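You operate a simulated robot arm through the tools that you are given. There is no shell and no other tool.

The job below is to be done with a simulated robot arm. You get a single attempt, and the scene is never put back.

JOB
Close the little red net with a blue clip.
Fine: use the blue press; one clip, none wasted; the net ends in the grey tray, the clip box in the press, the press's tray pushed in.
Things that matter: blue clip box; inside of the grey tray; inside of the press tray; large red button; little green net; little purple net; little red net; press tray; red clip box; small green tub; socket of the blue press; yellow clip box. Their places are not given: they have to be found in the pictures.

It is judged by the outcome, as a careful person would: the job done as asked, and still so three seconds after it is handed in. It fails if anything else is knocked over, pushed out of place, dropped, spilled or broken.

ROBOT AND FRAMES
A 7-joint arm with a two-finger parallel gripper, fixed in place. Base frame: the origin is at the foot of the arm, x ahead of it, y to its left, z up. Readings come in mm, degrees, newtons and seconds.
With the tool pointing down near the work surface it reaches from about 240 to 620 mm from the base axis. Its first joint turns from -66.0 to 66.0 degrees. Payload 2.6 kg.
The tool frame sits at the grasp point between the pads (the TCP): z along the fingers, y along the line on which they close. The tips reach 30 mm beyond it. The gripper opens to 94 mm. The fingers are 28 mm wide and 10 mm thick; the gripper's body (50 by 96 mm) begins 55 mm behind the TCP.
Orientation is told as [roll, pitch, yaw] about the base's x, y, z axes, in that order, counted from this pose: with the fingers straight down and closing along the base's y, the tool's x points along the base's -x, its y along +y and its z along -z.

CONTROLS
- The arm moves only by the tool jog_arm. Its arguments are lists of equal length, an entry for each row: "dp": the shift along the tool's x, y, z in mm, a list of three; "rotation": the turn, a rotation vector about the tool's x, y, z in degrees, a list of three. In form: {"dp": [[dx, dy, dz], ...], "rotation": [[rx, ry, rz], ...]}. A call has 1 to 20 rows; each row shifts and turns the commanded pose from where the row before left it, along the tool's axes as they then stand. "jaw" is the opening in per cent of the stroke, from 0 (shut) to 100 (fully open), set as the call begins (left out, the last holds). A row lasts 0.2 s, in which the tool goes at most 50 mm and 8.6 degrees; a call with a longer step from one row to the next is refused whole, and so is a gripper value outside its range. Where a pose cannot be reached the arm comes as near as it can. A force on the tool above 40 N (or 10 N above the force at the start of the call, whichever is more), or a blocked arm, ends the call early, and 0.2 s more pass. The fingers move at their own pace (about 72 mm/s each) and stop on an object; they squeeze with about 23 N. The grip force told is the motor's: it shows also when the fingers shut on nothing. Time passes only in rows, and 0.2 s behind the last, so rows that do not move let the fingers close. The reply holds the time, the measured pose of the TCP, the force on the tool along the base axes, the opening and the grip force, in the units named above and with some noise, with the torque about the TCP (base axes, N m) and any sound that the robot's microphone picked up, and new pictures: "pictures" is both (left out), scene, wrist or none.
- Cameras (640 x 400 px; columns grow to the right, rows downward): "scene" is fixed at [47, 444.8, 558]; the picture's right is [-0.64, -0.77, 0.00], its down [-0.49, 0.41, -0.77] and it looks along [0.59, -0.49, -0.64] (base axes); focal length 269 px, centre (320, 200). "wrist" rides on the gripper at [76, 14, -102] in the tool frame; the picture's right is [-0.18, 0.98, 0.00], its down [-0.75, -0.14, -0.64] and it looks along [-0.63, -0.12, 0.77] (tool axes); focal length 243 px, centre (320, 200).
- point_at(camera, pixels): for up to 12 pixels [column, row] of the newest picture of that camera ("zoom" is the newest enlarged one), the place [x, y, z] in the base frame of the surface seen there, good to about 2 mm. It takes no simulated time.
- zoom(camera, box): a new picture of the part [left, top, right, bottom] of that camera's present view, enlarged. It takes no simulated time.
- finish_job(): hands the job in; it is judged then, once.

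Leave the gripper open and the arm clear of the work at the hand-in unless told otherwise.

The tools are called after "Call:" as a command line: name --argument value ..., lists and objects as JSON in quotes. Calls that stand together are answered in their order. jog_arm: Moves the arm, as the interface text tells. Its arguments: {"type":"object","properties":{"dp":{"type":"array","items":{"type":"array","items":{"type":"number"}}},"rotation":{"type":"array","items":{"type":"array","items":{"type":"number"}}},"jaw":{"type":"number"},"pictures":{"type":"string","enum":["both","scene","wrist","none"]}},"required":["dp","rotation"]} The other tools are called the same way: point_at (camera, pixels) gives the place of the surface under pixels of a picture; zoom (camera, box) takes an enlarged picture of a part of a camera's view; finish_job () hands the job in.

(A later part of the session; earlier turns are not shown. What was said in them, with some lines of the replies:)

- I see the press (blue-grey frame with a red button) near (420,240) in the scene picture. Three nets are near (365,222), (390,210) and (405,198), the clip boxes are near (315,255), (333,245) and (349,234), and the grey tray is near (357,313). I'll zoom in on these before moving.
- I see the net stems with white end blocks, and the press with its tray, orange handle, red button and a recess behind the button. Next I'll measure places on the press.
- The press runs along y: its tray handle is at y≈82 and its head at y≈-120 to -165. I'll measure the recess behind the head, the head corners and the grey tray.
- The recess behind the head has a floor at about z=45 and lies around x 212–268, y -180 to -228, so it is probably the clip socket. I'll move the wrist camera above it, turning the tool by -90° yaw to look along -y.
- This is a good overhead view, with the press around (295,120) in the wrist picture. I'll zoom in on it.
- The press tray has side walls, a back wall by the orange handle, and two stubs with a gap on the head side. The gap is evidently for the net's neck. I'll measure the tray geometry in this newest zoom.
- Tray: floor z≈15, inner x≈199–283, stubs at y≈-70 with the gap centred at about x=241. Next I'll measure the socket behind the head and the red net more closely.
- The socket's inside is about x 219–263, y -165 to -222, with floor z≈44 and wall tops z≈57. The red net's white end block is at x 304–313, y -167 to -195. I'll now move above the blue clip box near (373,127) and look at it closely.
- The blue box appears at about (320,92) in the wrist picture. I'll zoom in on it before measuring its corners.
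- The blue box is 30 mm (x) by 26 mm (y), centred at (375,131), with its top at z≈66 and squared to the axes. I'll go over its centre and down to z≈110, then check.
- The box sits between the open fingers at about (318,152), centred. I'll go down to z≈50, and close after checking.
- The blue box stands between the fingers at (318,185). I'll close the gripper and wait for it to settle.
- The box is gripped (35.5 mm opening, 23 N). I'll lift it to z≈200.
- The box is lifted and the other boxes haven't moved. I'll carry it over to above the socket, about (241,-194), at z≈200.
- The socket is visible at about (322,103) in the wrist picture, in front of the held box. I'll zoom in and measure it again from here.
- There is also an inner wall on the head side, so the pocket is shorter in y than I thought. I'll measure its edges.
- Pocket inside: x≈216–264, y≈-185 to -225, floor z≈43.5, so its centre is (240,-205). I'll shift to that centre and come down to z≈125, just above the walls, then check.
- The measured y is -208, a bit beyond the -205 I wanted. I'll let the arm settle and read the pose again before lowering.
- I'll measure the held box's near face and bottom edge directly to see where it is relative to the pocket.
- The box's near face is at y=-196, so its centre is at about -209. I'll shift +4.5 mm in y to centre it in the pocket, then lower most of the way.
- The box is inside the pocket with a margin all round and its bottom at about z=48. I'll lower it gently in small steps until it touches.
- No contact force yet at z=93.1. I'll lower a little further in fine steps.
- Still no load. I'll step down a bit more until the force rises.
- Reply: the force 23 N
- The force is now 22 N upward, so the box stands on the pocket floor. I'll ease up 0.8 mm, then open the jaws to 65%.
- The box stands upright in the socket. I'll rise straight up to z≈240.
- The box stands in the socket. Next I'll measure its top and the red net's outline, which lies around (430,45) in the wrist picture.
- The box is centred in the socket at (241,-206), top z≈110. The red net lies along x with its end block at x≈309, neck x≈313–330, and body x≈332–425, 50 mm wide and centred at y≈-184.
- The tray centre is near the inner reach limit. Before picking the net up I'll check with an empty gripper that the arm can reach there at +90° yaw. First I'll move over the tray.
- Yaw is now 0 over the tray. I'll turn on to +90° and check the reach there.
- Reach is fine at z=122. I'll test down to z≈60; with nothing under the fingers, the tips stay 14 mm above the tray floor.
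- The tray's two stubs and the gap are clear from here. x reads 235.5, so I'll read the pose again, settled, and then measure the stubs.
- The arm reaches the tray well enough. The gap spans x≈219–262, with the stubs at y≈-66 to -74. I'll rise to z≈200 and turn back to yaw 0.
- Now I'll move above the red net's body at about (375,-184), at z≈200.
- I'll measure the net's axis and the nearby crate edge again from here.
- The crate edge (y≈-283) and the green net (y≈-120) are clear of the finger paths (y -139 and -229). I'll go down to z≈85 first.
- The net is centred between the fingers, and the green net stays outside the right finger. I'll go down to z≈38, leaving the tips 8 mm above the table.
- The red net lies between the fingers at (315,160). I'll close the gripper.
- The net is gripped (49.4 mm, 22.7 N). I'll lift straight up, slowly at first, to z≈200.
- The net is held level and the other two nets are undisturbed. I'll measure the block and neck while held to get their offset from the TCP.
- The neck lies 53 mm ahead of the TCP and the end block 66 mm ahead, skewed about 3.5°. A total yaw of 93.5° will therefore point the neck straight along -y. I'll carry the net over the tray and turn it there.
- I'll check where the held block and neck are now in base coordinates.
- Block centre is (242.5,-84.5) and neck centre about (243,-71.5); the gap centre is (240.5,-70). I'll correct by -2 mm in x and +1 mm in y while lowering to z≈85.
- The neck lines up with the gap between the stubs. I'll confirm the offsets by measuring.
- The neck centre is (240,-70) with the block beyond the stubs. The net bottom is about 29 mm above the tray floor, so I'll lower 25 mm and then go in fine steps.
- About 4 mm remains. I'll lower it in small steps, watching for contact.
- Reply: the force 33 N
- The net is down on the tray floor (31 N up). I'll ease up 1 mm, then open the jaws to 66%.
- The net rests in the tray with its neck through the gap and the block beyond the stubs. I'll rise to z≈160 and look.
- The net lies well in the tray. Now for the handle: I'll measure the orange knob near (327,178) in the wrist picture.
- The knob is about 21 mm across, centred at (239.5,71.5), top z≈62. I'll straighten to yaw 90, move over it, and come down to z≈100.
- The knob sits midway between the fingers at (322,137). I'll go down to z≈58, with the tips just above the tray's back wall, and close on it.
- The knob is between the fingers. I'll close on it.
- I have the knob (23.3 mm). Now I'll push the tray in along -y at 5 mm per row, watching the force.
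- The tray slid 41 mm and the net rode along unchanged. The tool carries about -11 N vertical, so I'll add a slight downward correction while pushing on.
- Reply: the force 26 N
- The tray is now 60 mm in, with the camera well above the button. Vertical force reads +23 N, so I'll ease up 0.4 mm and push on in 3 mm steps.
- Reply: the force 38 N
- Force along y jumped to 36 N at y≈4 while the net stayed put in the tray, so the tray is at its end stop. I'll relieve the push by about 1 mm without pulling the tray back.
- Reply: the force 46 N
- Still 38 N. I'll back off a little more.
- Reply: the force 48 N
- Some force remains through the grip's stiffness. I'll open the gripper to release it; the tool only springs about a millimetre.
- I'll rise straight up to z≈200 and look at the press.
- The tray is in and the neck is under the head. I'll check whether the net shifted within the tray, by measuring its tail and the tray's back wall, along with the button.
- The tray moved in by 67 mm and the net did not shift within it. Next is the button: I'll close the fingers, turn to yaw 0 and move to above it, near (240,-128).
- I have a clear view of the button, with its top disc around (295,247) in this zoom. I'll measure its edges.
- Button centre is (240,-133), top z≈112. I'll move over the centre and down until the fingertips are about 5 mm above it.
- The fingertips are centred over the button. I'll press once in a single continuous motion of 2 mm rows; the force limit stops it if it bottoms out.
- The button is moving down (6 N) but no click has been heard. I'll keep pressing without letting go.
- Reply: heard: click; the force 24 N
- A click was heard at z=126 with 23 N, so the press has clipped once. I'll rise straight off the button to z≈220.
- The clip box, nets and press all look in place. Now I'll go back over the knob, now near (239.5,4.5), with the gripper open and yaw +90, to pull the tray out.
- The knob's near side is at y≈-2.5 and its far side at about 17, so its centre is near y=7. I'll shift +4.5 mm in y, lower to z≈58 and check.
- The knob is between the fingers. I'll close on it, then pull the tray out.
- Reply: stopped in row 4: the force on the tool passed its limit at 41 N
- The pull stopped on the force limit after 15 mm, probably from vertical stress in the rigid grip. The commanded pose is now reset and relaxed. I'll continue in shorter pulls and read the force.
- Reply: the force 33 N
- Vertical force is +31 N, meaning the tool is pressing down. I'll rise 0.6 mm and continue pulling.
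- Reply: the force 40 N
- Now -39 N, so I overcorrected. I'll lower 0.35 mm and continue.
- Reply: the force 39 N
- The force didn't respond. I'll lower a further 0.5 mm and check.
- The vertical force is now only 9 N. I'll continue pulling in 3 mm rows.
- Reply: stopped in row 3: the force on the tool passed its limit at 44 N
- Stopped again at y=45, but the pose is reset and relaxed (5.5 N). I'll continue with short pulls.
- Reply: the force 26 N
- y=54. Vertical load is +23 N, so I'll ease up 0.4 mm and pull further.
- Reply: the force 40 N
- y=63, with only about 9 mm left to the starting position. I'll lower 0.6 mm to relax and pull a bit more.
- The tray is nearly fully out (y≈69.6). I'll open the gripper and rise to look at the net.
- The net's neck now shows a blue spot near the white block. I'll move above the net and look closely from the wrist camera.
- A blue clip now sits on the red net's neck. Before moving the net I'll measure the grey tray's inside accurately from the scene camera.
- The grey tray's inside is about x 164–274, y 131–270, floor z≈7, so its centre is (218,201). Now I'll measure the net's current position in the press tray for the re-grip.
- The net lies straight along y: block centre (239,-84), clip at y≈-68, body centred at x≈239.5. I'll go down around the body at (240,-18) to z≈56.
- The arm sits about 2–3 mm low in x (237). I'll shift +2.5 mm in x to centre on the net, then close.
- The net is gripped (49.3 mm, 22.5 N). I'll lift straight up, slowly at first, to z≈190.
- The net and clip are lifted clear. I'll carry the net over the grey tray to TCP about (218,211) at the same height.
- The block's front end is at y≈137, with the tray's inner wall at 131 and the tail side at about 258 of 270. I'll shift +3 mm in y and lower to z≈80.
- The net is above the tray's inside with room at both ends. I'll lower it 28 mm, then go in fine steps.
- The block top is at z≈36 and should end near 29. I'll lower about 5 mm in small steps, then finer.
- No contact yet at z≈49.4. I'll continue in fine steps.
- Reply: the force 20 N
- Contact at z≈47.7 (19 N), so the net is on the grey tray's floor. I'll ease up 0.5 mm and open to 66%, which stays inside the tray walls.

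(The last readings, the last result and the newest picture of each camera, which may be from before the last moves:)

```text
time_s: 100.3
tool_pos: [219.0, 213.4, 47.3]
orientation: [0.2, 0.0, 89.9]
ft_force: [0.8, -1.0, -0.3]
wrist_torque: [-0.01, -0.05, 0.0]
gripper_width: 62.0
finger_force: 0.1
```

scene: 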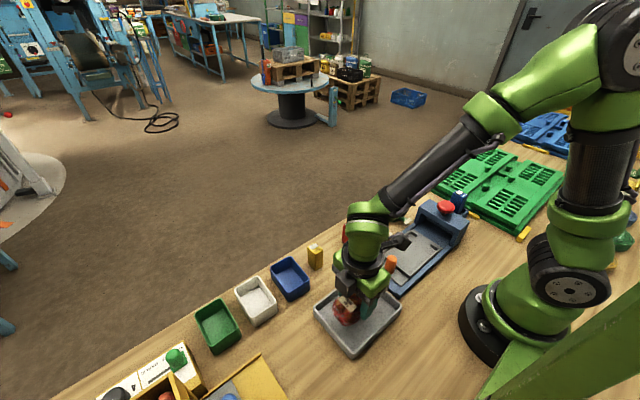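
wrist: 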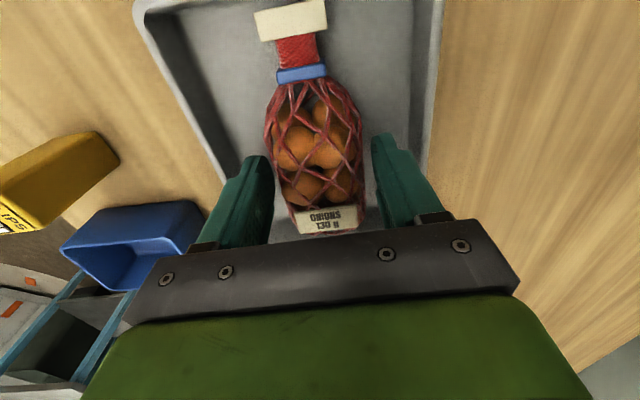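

The net is released inside the grey tray. I'll rise straight up to z≈180 and check.

Call:
jog_arm --dp '[[0, 0, -12], [0, 0, -30], [0, 0, -45], [0, 0, -45], [0, 0, 0], [0, 0, 0]]' --rotation '[[0, 0, 0], [0, 0, 0], [0, 0, 0], [0, 0, 0], [0, 0, 0], [0, 0, 0]]'

Call:
zoom --camera "scene" --box '[300, 180, 480, 360]'

```text
time_s: 101.7
tool_pos: [218.9, 214.6, 178.4]
orientation: [0.1, 0.0, 89.9]
ft_force: [-0.2, 0.2, 0.5]
wrist_torque: [0.03, -0.04, 0.0]
gripper_width: 62.2
finger_force: 0.1
```

scene: 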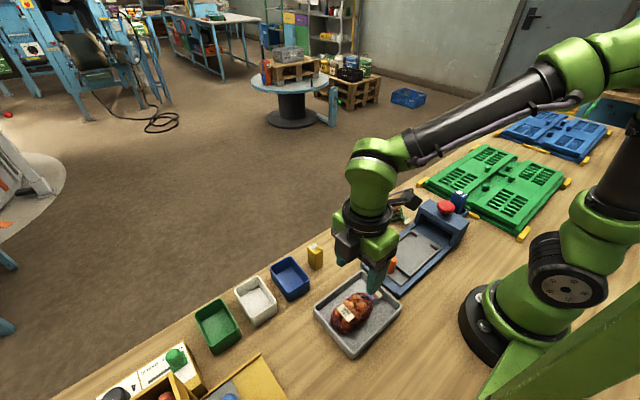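
wrist: 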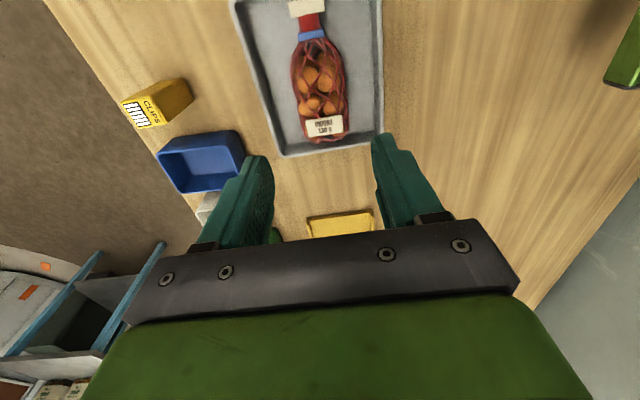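

```text
2.22 times, centred on (390, 270) of scene
```

zoom: 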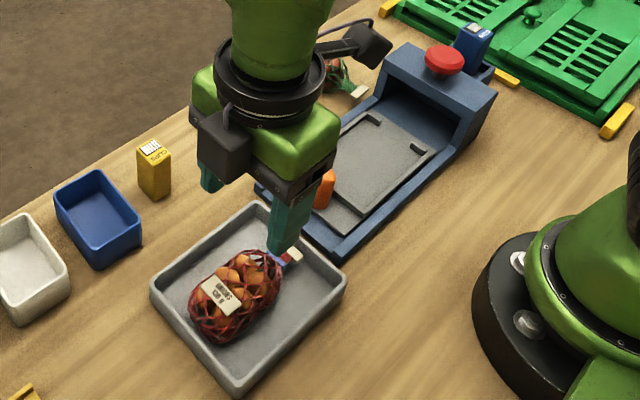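

The net with its blue clip lies in the grey tray. What remains is pushing the press tray back in. This time I'll push the knob from behind with closed fingers. I'll move over to (240,102), between the grey tray and the knob, and close the fingers.

Call:
jog_arm --dp '[[28, -5.2, 0], [28, -5.2, 0], [28, -5.3, 0], [28, -5.3, 0], [0, 0, 0], [0, 0, 0]]' --rotation '[[0, 0, 0], [0, 0, 0], [0, 0, 0], [0, 0, 0], [0, 0, 0], [0, 0, 0]]' --jaw 0

Call:
point_at --camera "wrist" --pixels '[[315, 85], [320, 95], [310, 75], [322, 70], [320, 110], [320, 130]]'

```text
time_s: 103.1
tool_pos: [239.4, 102.9, 179.1]
orientation: [0.0, 0.0, 89.9]
ft_force: [0.0, -0.5, 0.6]
wrist_torque: [-0.05, 0.0, -0.01]
gripper_width: 0.1
finger_force: 23.2
```

scene: 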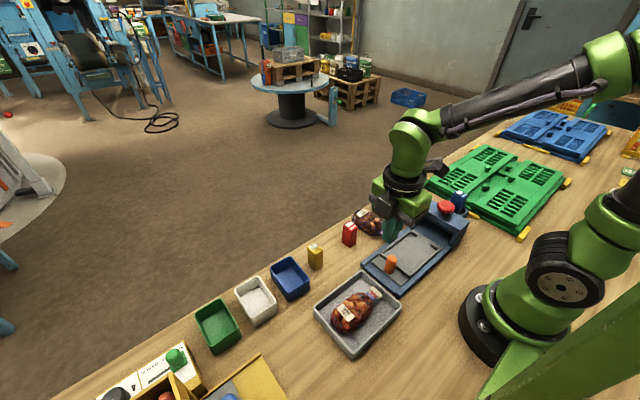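
wrist: 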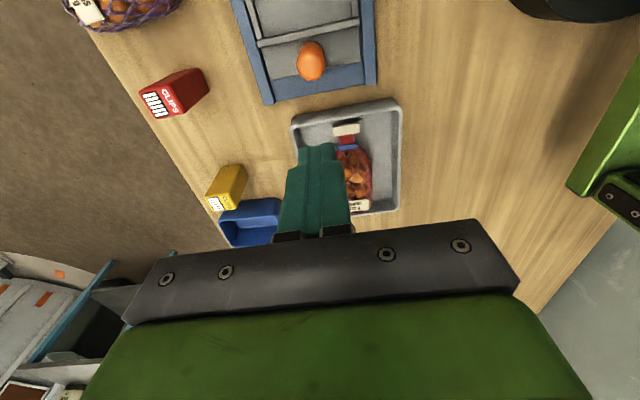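

```text
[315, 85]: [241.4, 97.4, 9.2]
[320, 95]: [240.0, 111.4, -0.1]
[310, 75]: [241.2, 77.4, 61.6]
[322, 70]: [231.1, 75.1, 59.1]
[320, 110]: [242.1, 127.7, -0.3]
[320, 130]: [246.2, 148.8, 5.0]
```

The knob's far side is at y≈82. The fingers at y≈103 (±14) fit between it and the grey tray rim at y≈128. I'll lower to z≈60.

Call:
jog_arm --dp '[[0, 0, 35], [0, 0, 35], [0, 0, 30], [0, 0, 19], [0, 0, 0], [0, 0, 0]]' --rotation '[[0, 0, 0], [0, 0, 0], [0, 0, 0], [0, 0, 0], [0, 0, 0], [0, 0, 0]]'

```text
time_s: 104.5
tool_pos: [239.8, 101.6, 62.4]
orientation: [0.1, 0.0, 90.0]
ft_force: [-1.0, -1.1, -0.7]
wrist_torque: [0.02, 0.01, 0.0]
gripper_width: 0.0
finger_force: 23.2
```

scene: 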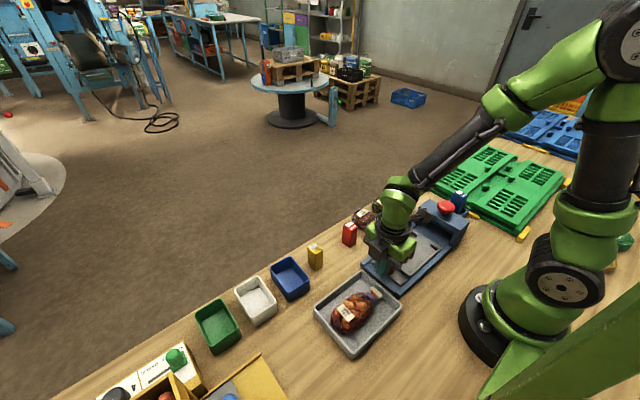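
wrist: 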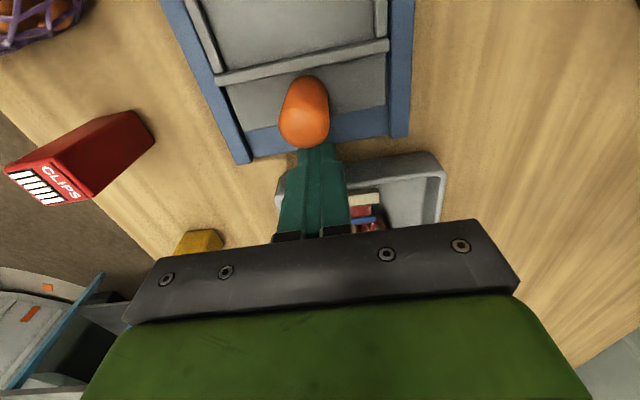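

The closed fingers are just behind the knob. I'll lower 5 mm more and push along -y in 5 mm rows.

Call:
jog_arm --dp '[[0, -0.5, 5], [5, 0, 0], [5, 0, 0], [5, 0, 0], [5, 0, 0], [5, 0, 0], [5, 0, 0], [5, 0, 0], [5, 0, 0], [5, 0, 0], [5, 0, 0], [5, 0, 0], [5, 0, 0]]' --rotation '[[0, 0, 0], [0, 0, 0], [0, 0, 0], [0, 0, 0], [0, 0, 0], [0, 0, 0], [0, 0, 0], [0, 0, 0], [0, 0, 0], [0, 0, 0], [0, 0, 0], [0, 0, 0], [0, 0, 0]]'

```text
time_s: 107.3
tool_pos: [238.8, 42.2, 54.2]
orientation: [0.1, 0.1, 89.9]
ft_force: [0.1, 0.5, -0.5]
wrist_torque: [0.02, 0.0, -0.02]
gripper_width: 0.0
finger_force: 23.0
```

scene: 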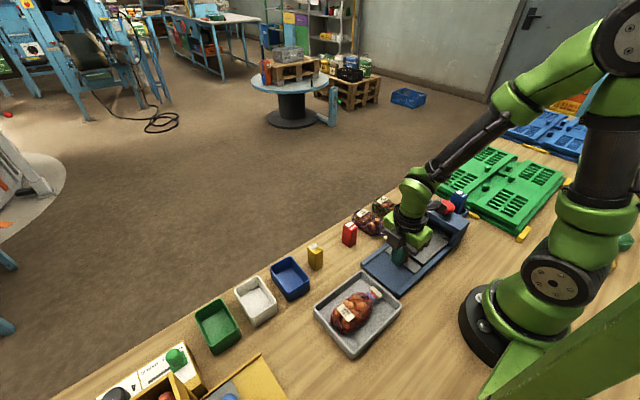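
wrist: 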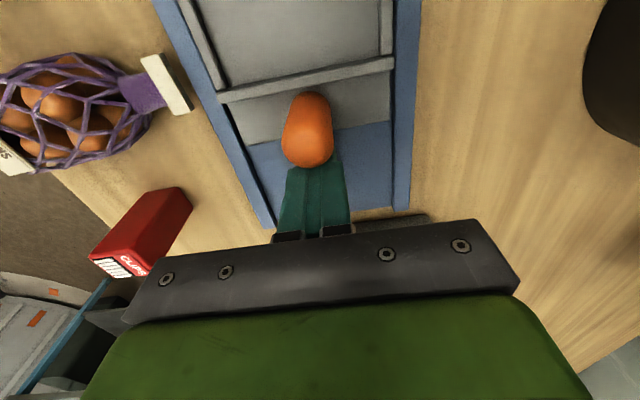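

The tray slides in smoothly with no side load. I'll continue in 3 mm rows until the end stop shows as a force.

Call:
jog_arm --dp '[[3, 0, 0], [3, 0, 0], [3, 0, 0], [2, 0, 0], [2, 0, 0], [1.5, 0, 0], [1.5, 0, 0]]' --rotation '[[0, 0, 0], [0, 0, 0], [0, 0, 0], [0, 0, 0], [0, 0, 0], [0, 0, 0], [0, 0, 0]]' --pictures "wrist"

```text
time_s: 108.5
tool_pos: [239.9, 34.1, 55.3]
orientation: [0.1, -0.2, 90.3]
ft_force: [-2.1, 7.4, 0.9]
wrist_torque: [-0.03, -0.01, 0.0]
gripper_width: 0.0
finger_force: 22.9
stopped in row 6: the force on the tool passed its limit at 45 N (the readings are from after the stop); the commanded pose is now the measured one
```

wrist: 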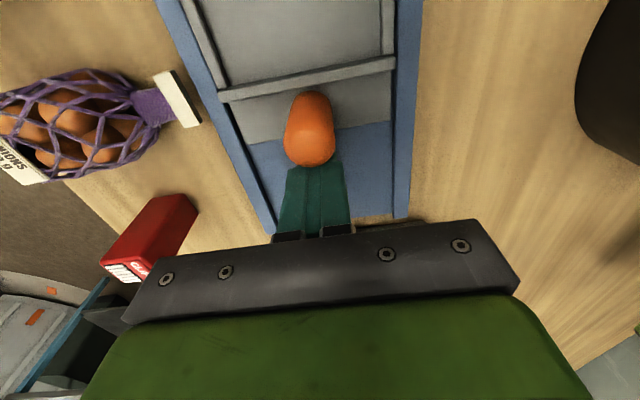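

It stopped with 45 N at y≈34. I'll check whether that is the end stop by comparing the tray's back wall and plate edge with the earlier fully-in values (-13 and +19).

Call:
point_at --camera "wrist" --pixels '[[240, 95], [370, 67], [260, 141], [260, 138], [375, 125], [375, 121], [310, 100], [310, 150], [300, 80]]'

Call:
zoom --camera "wrist" --box '[210, 40, 420, 190]'

```text
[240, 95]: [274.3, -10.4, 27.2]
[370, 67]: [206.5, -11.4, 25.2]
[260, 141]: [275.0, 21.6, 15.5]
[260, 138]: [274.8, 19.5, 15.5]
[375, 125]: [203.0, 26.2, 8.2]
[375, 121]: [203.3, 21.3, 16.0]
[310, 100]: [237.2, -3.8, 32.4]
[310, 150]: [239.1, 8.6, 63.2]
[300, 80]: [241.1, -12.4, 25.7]
```

```text
2.67 times, centred on (315, 115) of wrist
```

zoom: 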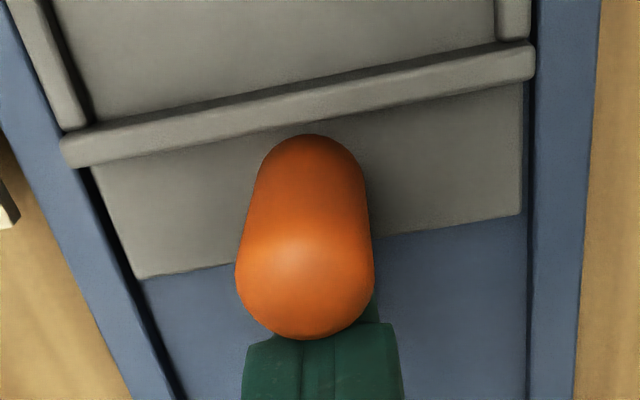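

The tray is within 1–2 mm of the fully-in values. I'll push once more in 1 mm steps to confirm it is hard against the stop.

Call:
jog_arm --dp '[[1, 0, 0], [1, 0, 0], [1, 0, 0], [1, 0, 0]]' --rotation '[[0, 0, 0], [0, 0, 0], [0, 0, 0], [0, 0, 0]]' --pictures "wrist"

Call:
point_at --camera "wrist" --pixels '[[240, 95], [370, 67], [260, 138], [375, 121], [300, 80], [375, 118], [260, 136]]'

```text
time_s: 109.3
tool_pos: [239.8, 33.6, 54.8]
orientation: [0.2, -0.4, 90.4]
ft_force: [-2.5, 7.0, 1.7]
wrist_torque: [-0.03, 0.0, -0.01]
gripper_width: 0.0
finger_force: 22.6
stopped in row 3: the force on the tool passed its limit at 42 N (the readings are from after the stop); the commanded pose is now the measured one
```

wrist: 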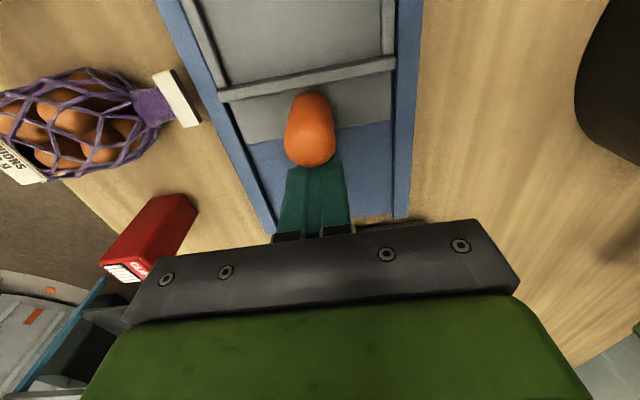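

```text
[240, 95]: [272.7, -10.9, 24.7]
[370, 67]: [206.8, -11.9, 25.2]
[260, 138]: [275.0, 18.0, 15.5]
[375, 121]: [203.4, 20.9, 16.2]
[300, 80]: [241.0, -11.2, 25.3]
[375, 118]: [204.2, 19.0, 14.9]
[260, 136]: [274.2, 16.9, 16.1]
```

The tray doesn't move further, so it is at its end stop. I'll back off 6 mm in +y, then rise clear.

Call:
jog_arm --dp '[[-3, 0, 0], [-3, 0, 0], [0, 0, -20], [0, 0, -45], [0, 0, -45], [0, 0, -45], [0, 0, 0]]' --rotation '[[0, 0, 0], [0, 0, 0], [0, 0, 0], [0, 0, 0], [0, 0, 0], [0, 0, 0], [0, 0, 0]]'

```text
time_s: 110.9
tool_pos: [238.4, 35.3, 211.0]
orientation: [0.2, -0.3, 90.4]
ft_force: [-0.1, -1.3, 0.4]
wrist_torque: [0.03, 0.03, 0.01]
gripper_width: 0.0
finger_force: 22.6
```

scene: 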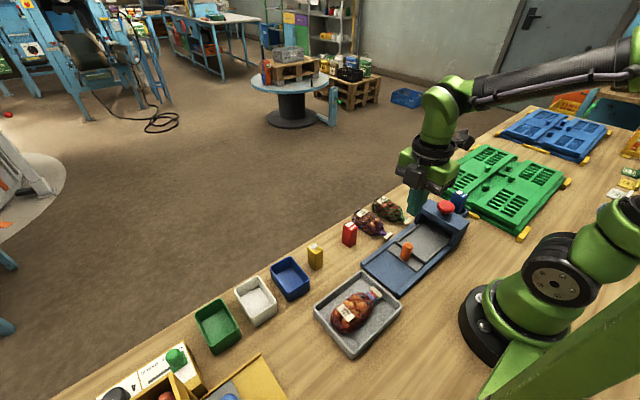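
wrist: 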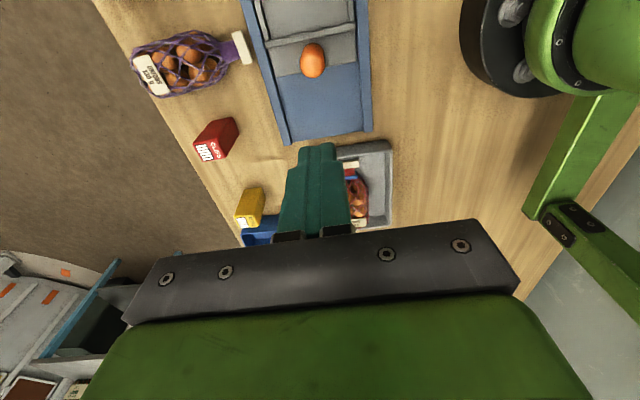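

Everything looks in place. I'll retreat to the starting area high above the table, open the gripper and turn back to yaw 0.

Call:
jog_arm --dp '[[0, 0, -40], [6, -35, -23], [6, -35, -23], [6, -35, -23], [6, -35, -23], [6, -35, -23], [0, 0, 0], [0, 0, 0], [0, 0, 0], [0, 0, 0], [0, 0, 0], [0, 0, 0], [0, 0, 0], [0, 0, 0], [0, 0, 0], [0, 0, 0], [0, 0, 0], [0, 0, 0], [0, 0, 0]]' --rotation '[[0, 0, 0], [0, 0, 0], [0, 0, 0], [0, 0, 0], [0, 0, 0], [0, 0, 0], [0, 0, 8.2], [0, 0, 8.2], [0, 0, 8.2], [0, 0, 8.2], [0, 0, 8.2], [0, 0, 8.2], [0, 0, 8.2], [0, 0, 8.2], [0, 0, 8.2], [0, 0, 8.2], [0, 0, 8.2], [0, 0, 0], [0, 0, 0]]' --jaw 100

Call:
zoom --camera "scene" --box '[300, 170, 490, 360]'

Call:
zoom --camera "scene" --box '[400, 180, 496, 255]'

```text
time_s: 114.9
tool_pos: [414.8, 7.8, 364.0]
orientation: [0.4, 0.1, 0.1]
ft_force: [0.6, 0.7, -0.1]
wrist_torque: [-0.01, -0.03, 0.03]
gripper_width: 94.0
finger_force: 0.0
```

scene: 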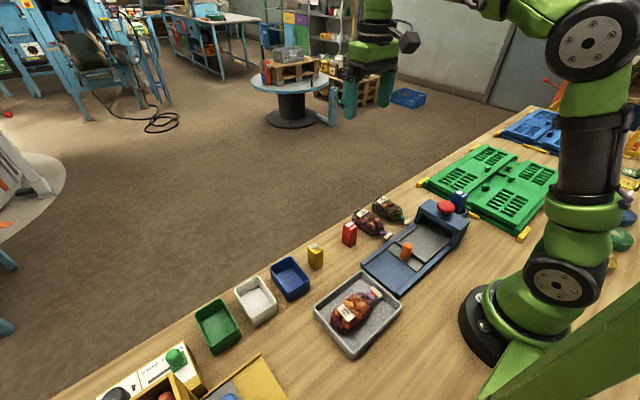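
wrist: 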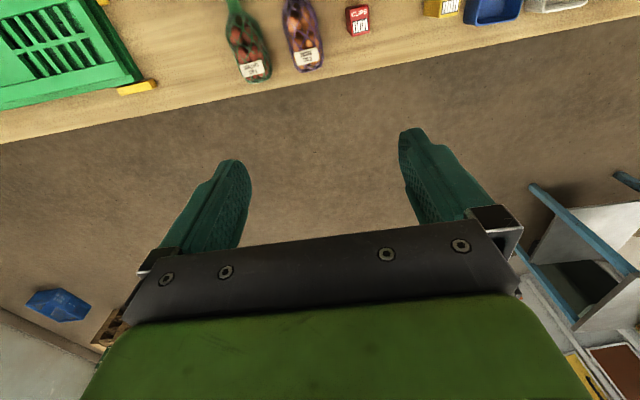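

```text
2.11 times, centred on (395, 265) of scene
```

zoom: 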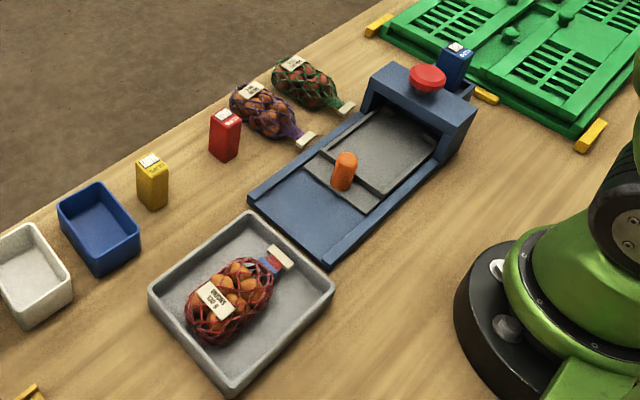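

```text
5.33 times, centred on (448, 218) of scene
```

zoom: 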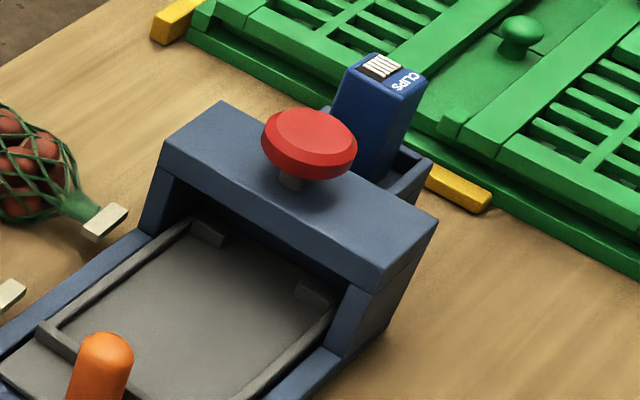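

The net with its blue clip is in the grey tray, the clip box stands in the socket and the press tray is in. As a last check I'll verify the press and the other objects haven't shifted from their first measured places.

Call:
point_at --camera "scene" --pixels '[[429, 199], [456, 233], [419, 208], [362, 266], [349, 222], [315, 245], [390, 205], [468, 224], [358, 290], [401, 305], [404, 258], [362, 272]]'

```text
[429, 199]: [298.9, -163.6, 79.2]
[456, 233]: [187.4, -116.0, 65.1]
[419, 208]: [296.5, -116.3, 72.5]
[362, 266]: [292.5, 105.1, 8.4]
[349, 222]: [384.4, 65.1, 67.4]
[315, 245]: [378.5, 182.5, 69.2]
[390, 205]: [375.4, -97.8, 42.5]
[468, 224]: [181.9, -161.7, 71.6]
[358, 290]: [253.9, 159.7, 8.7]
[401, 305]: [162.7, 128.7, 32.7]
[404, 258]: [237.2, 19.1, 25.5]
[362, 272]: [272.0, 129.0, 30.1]
```

All reference points match the first readings within 2 mm. The press, other boxes, nets and grey tray haven't moved, and the arm is clear with its gripper open. I'll hand the job in.

Call:
finish_job

```text
The job is handed in.
```

The little red net is closed with one blue clip on its neck and lies in the grey tray. I pressed the button once and heard one click, so only one clip was used.

- **Press:** the blue clip box stands upright in the socket. The press tray is pushed in against its end stop.
- **Everything else:** the press, the grey tray, the red and yellow clip boxes and the green net were each within about 2 mm of their first measured places. The purple net and the small green tub looked undisturbed in the last pictures, but I didn't measure them again.
- **Arm:** it is back near its starting position, clear of the work with the gripper open.

While I pulled the press tray out with the knob gripped, the force limit stopped the arm twice. I carried on in shorter pulls, and the net and its clip came out undisturbed.
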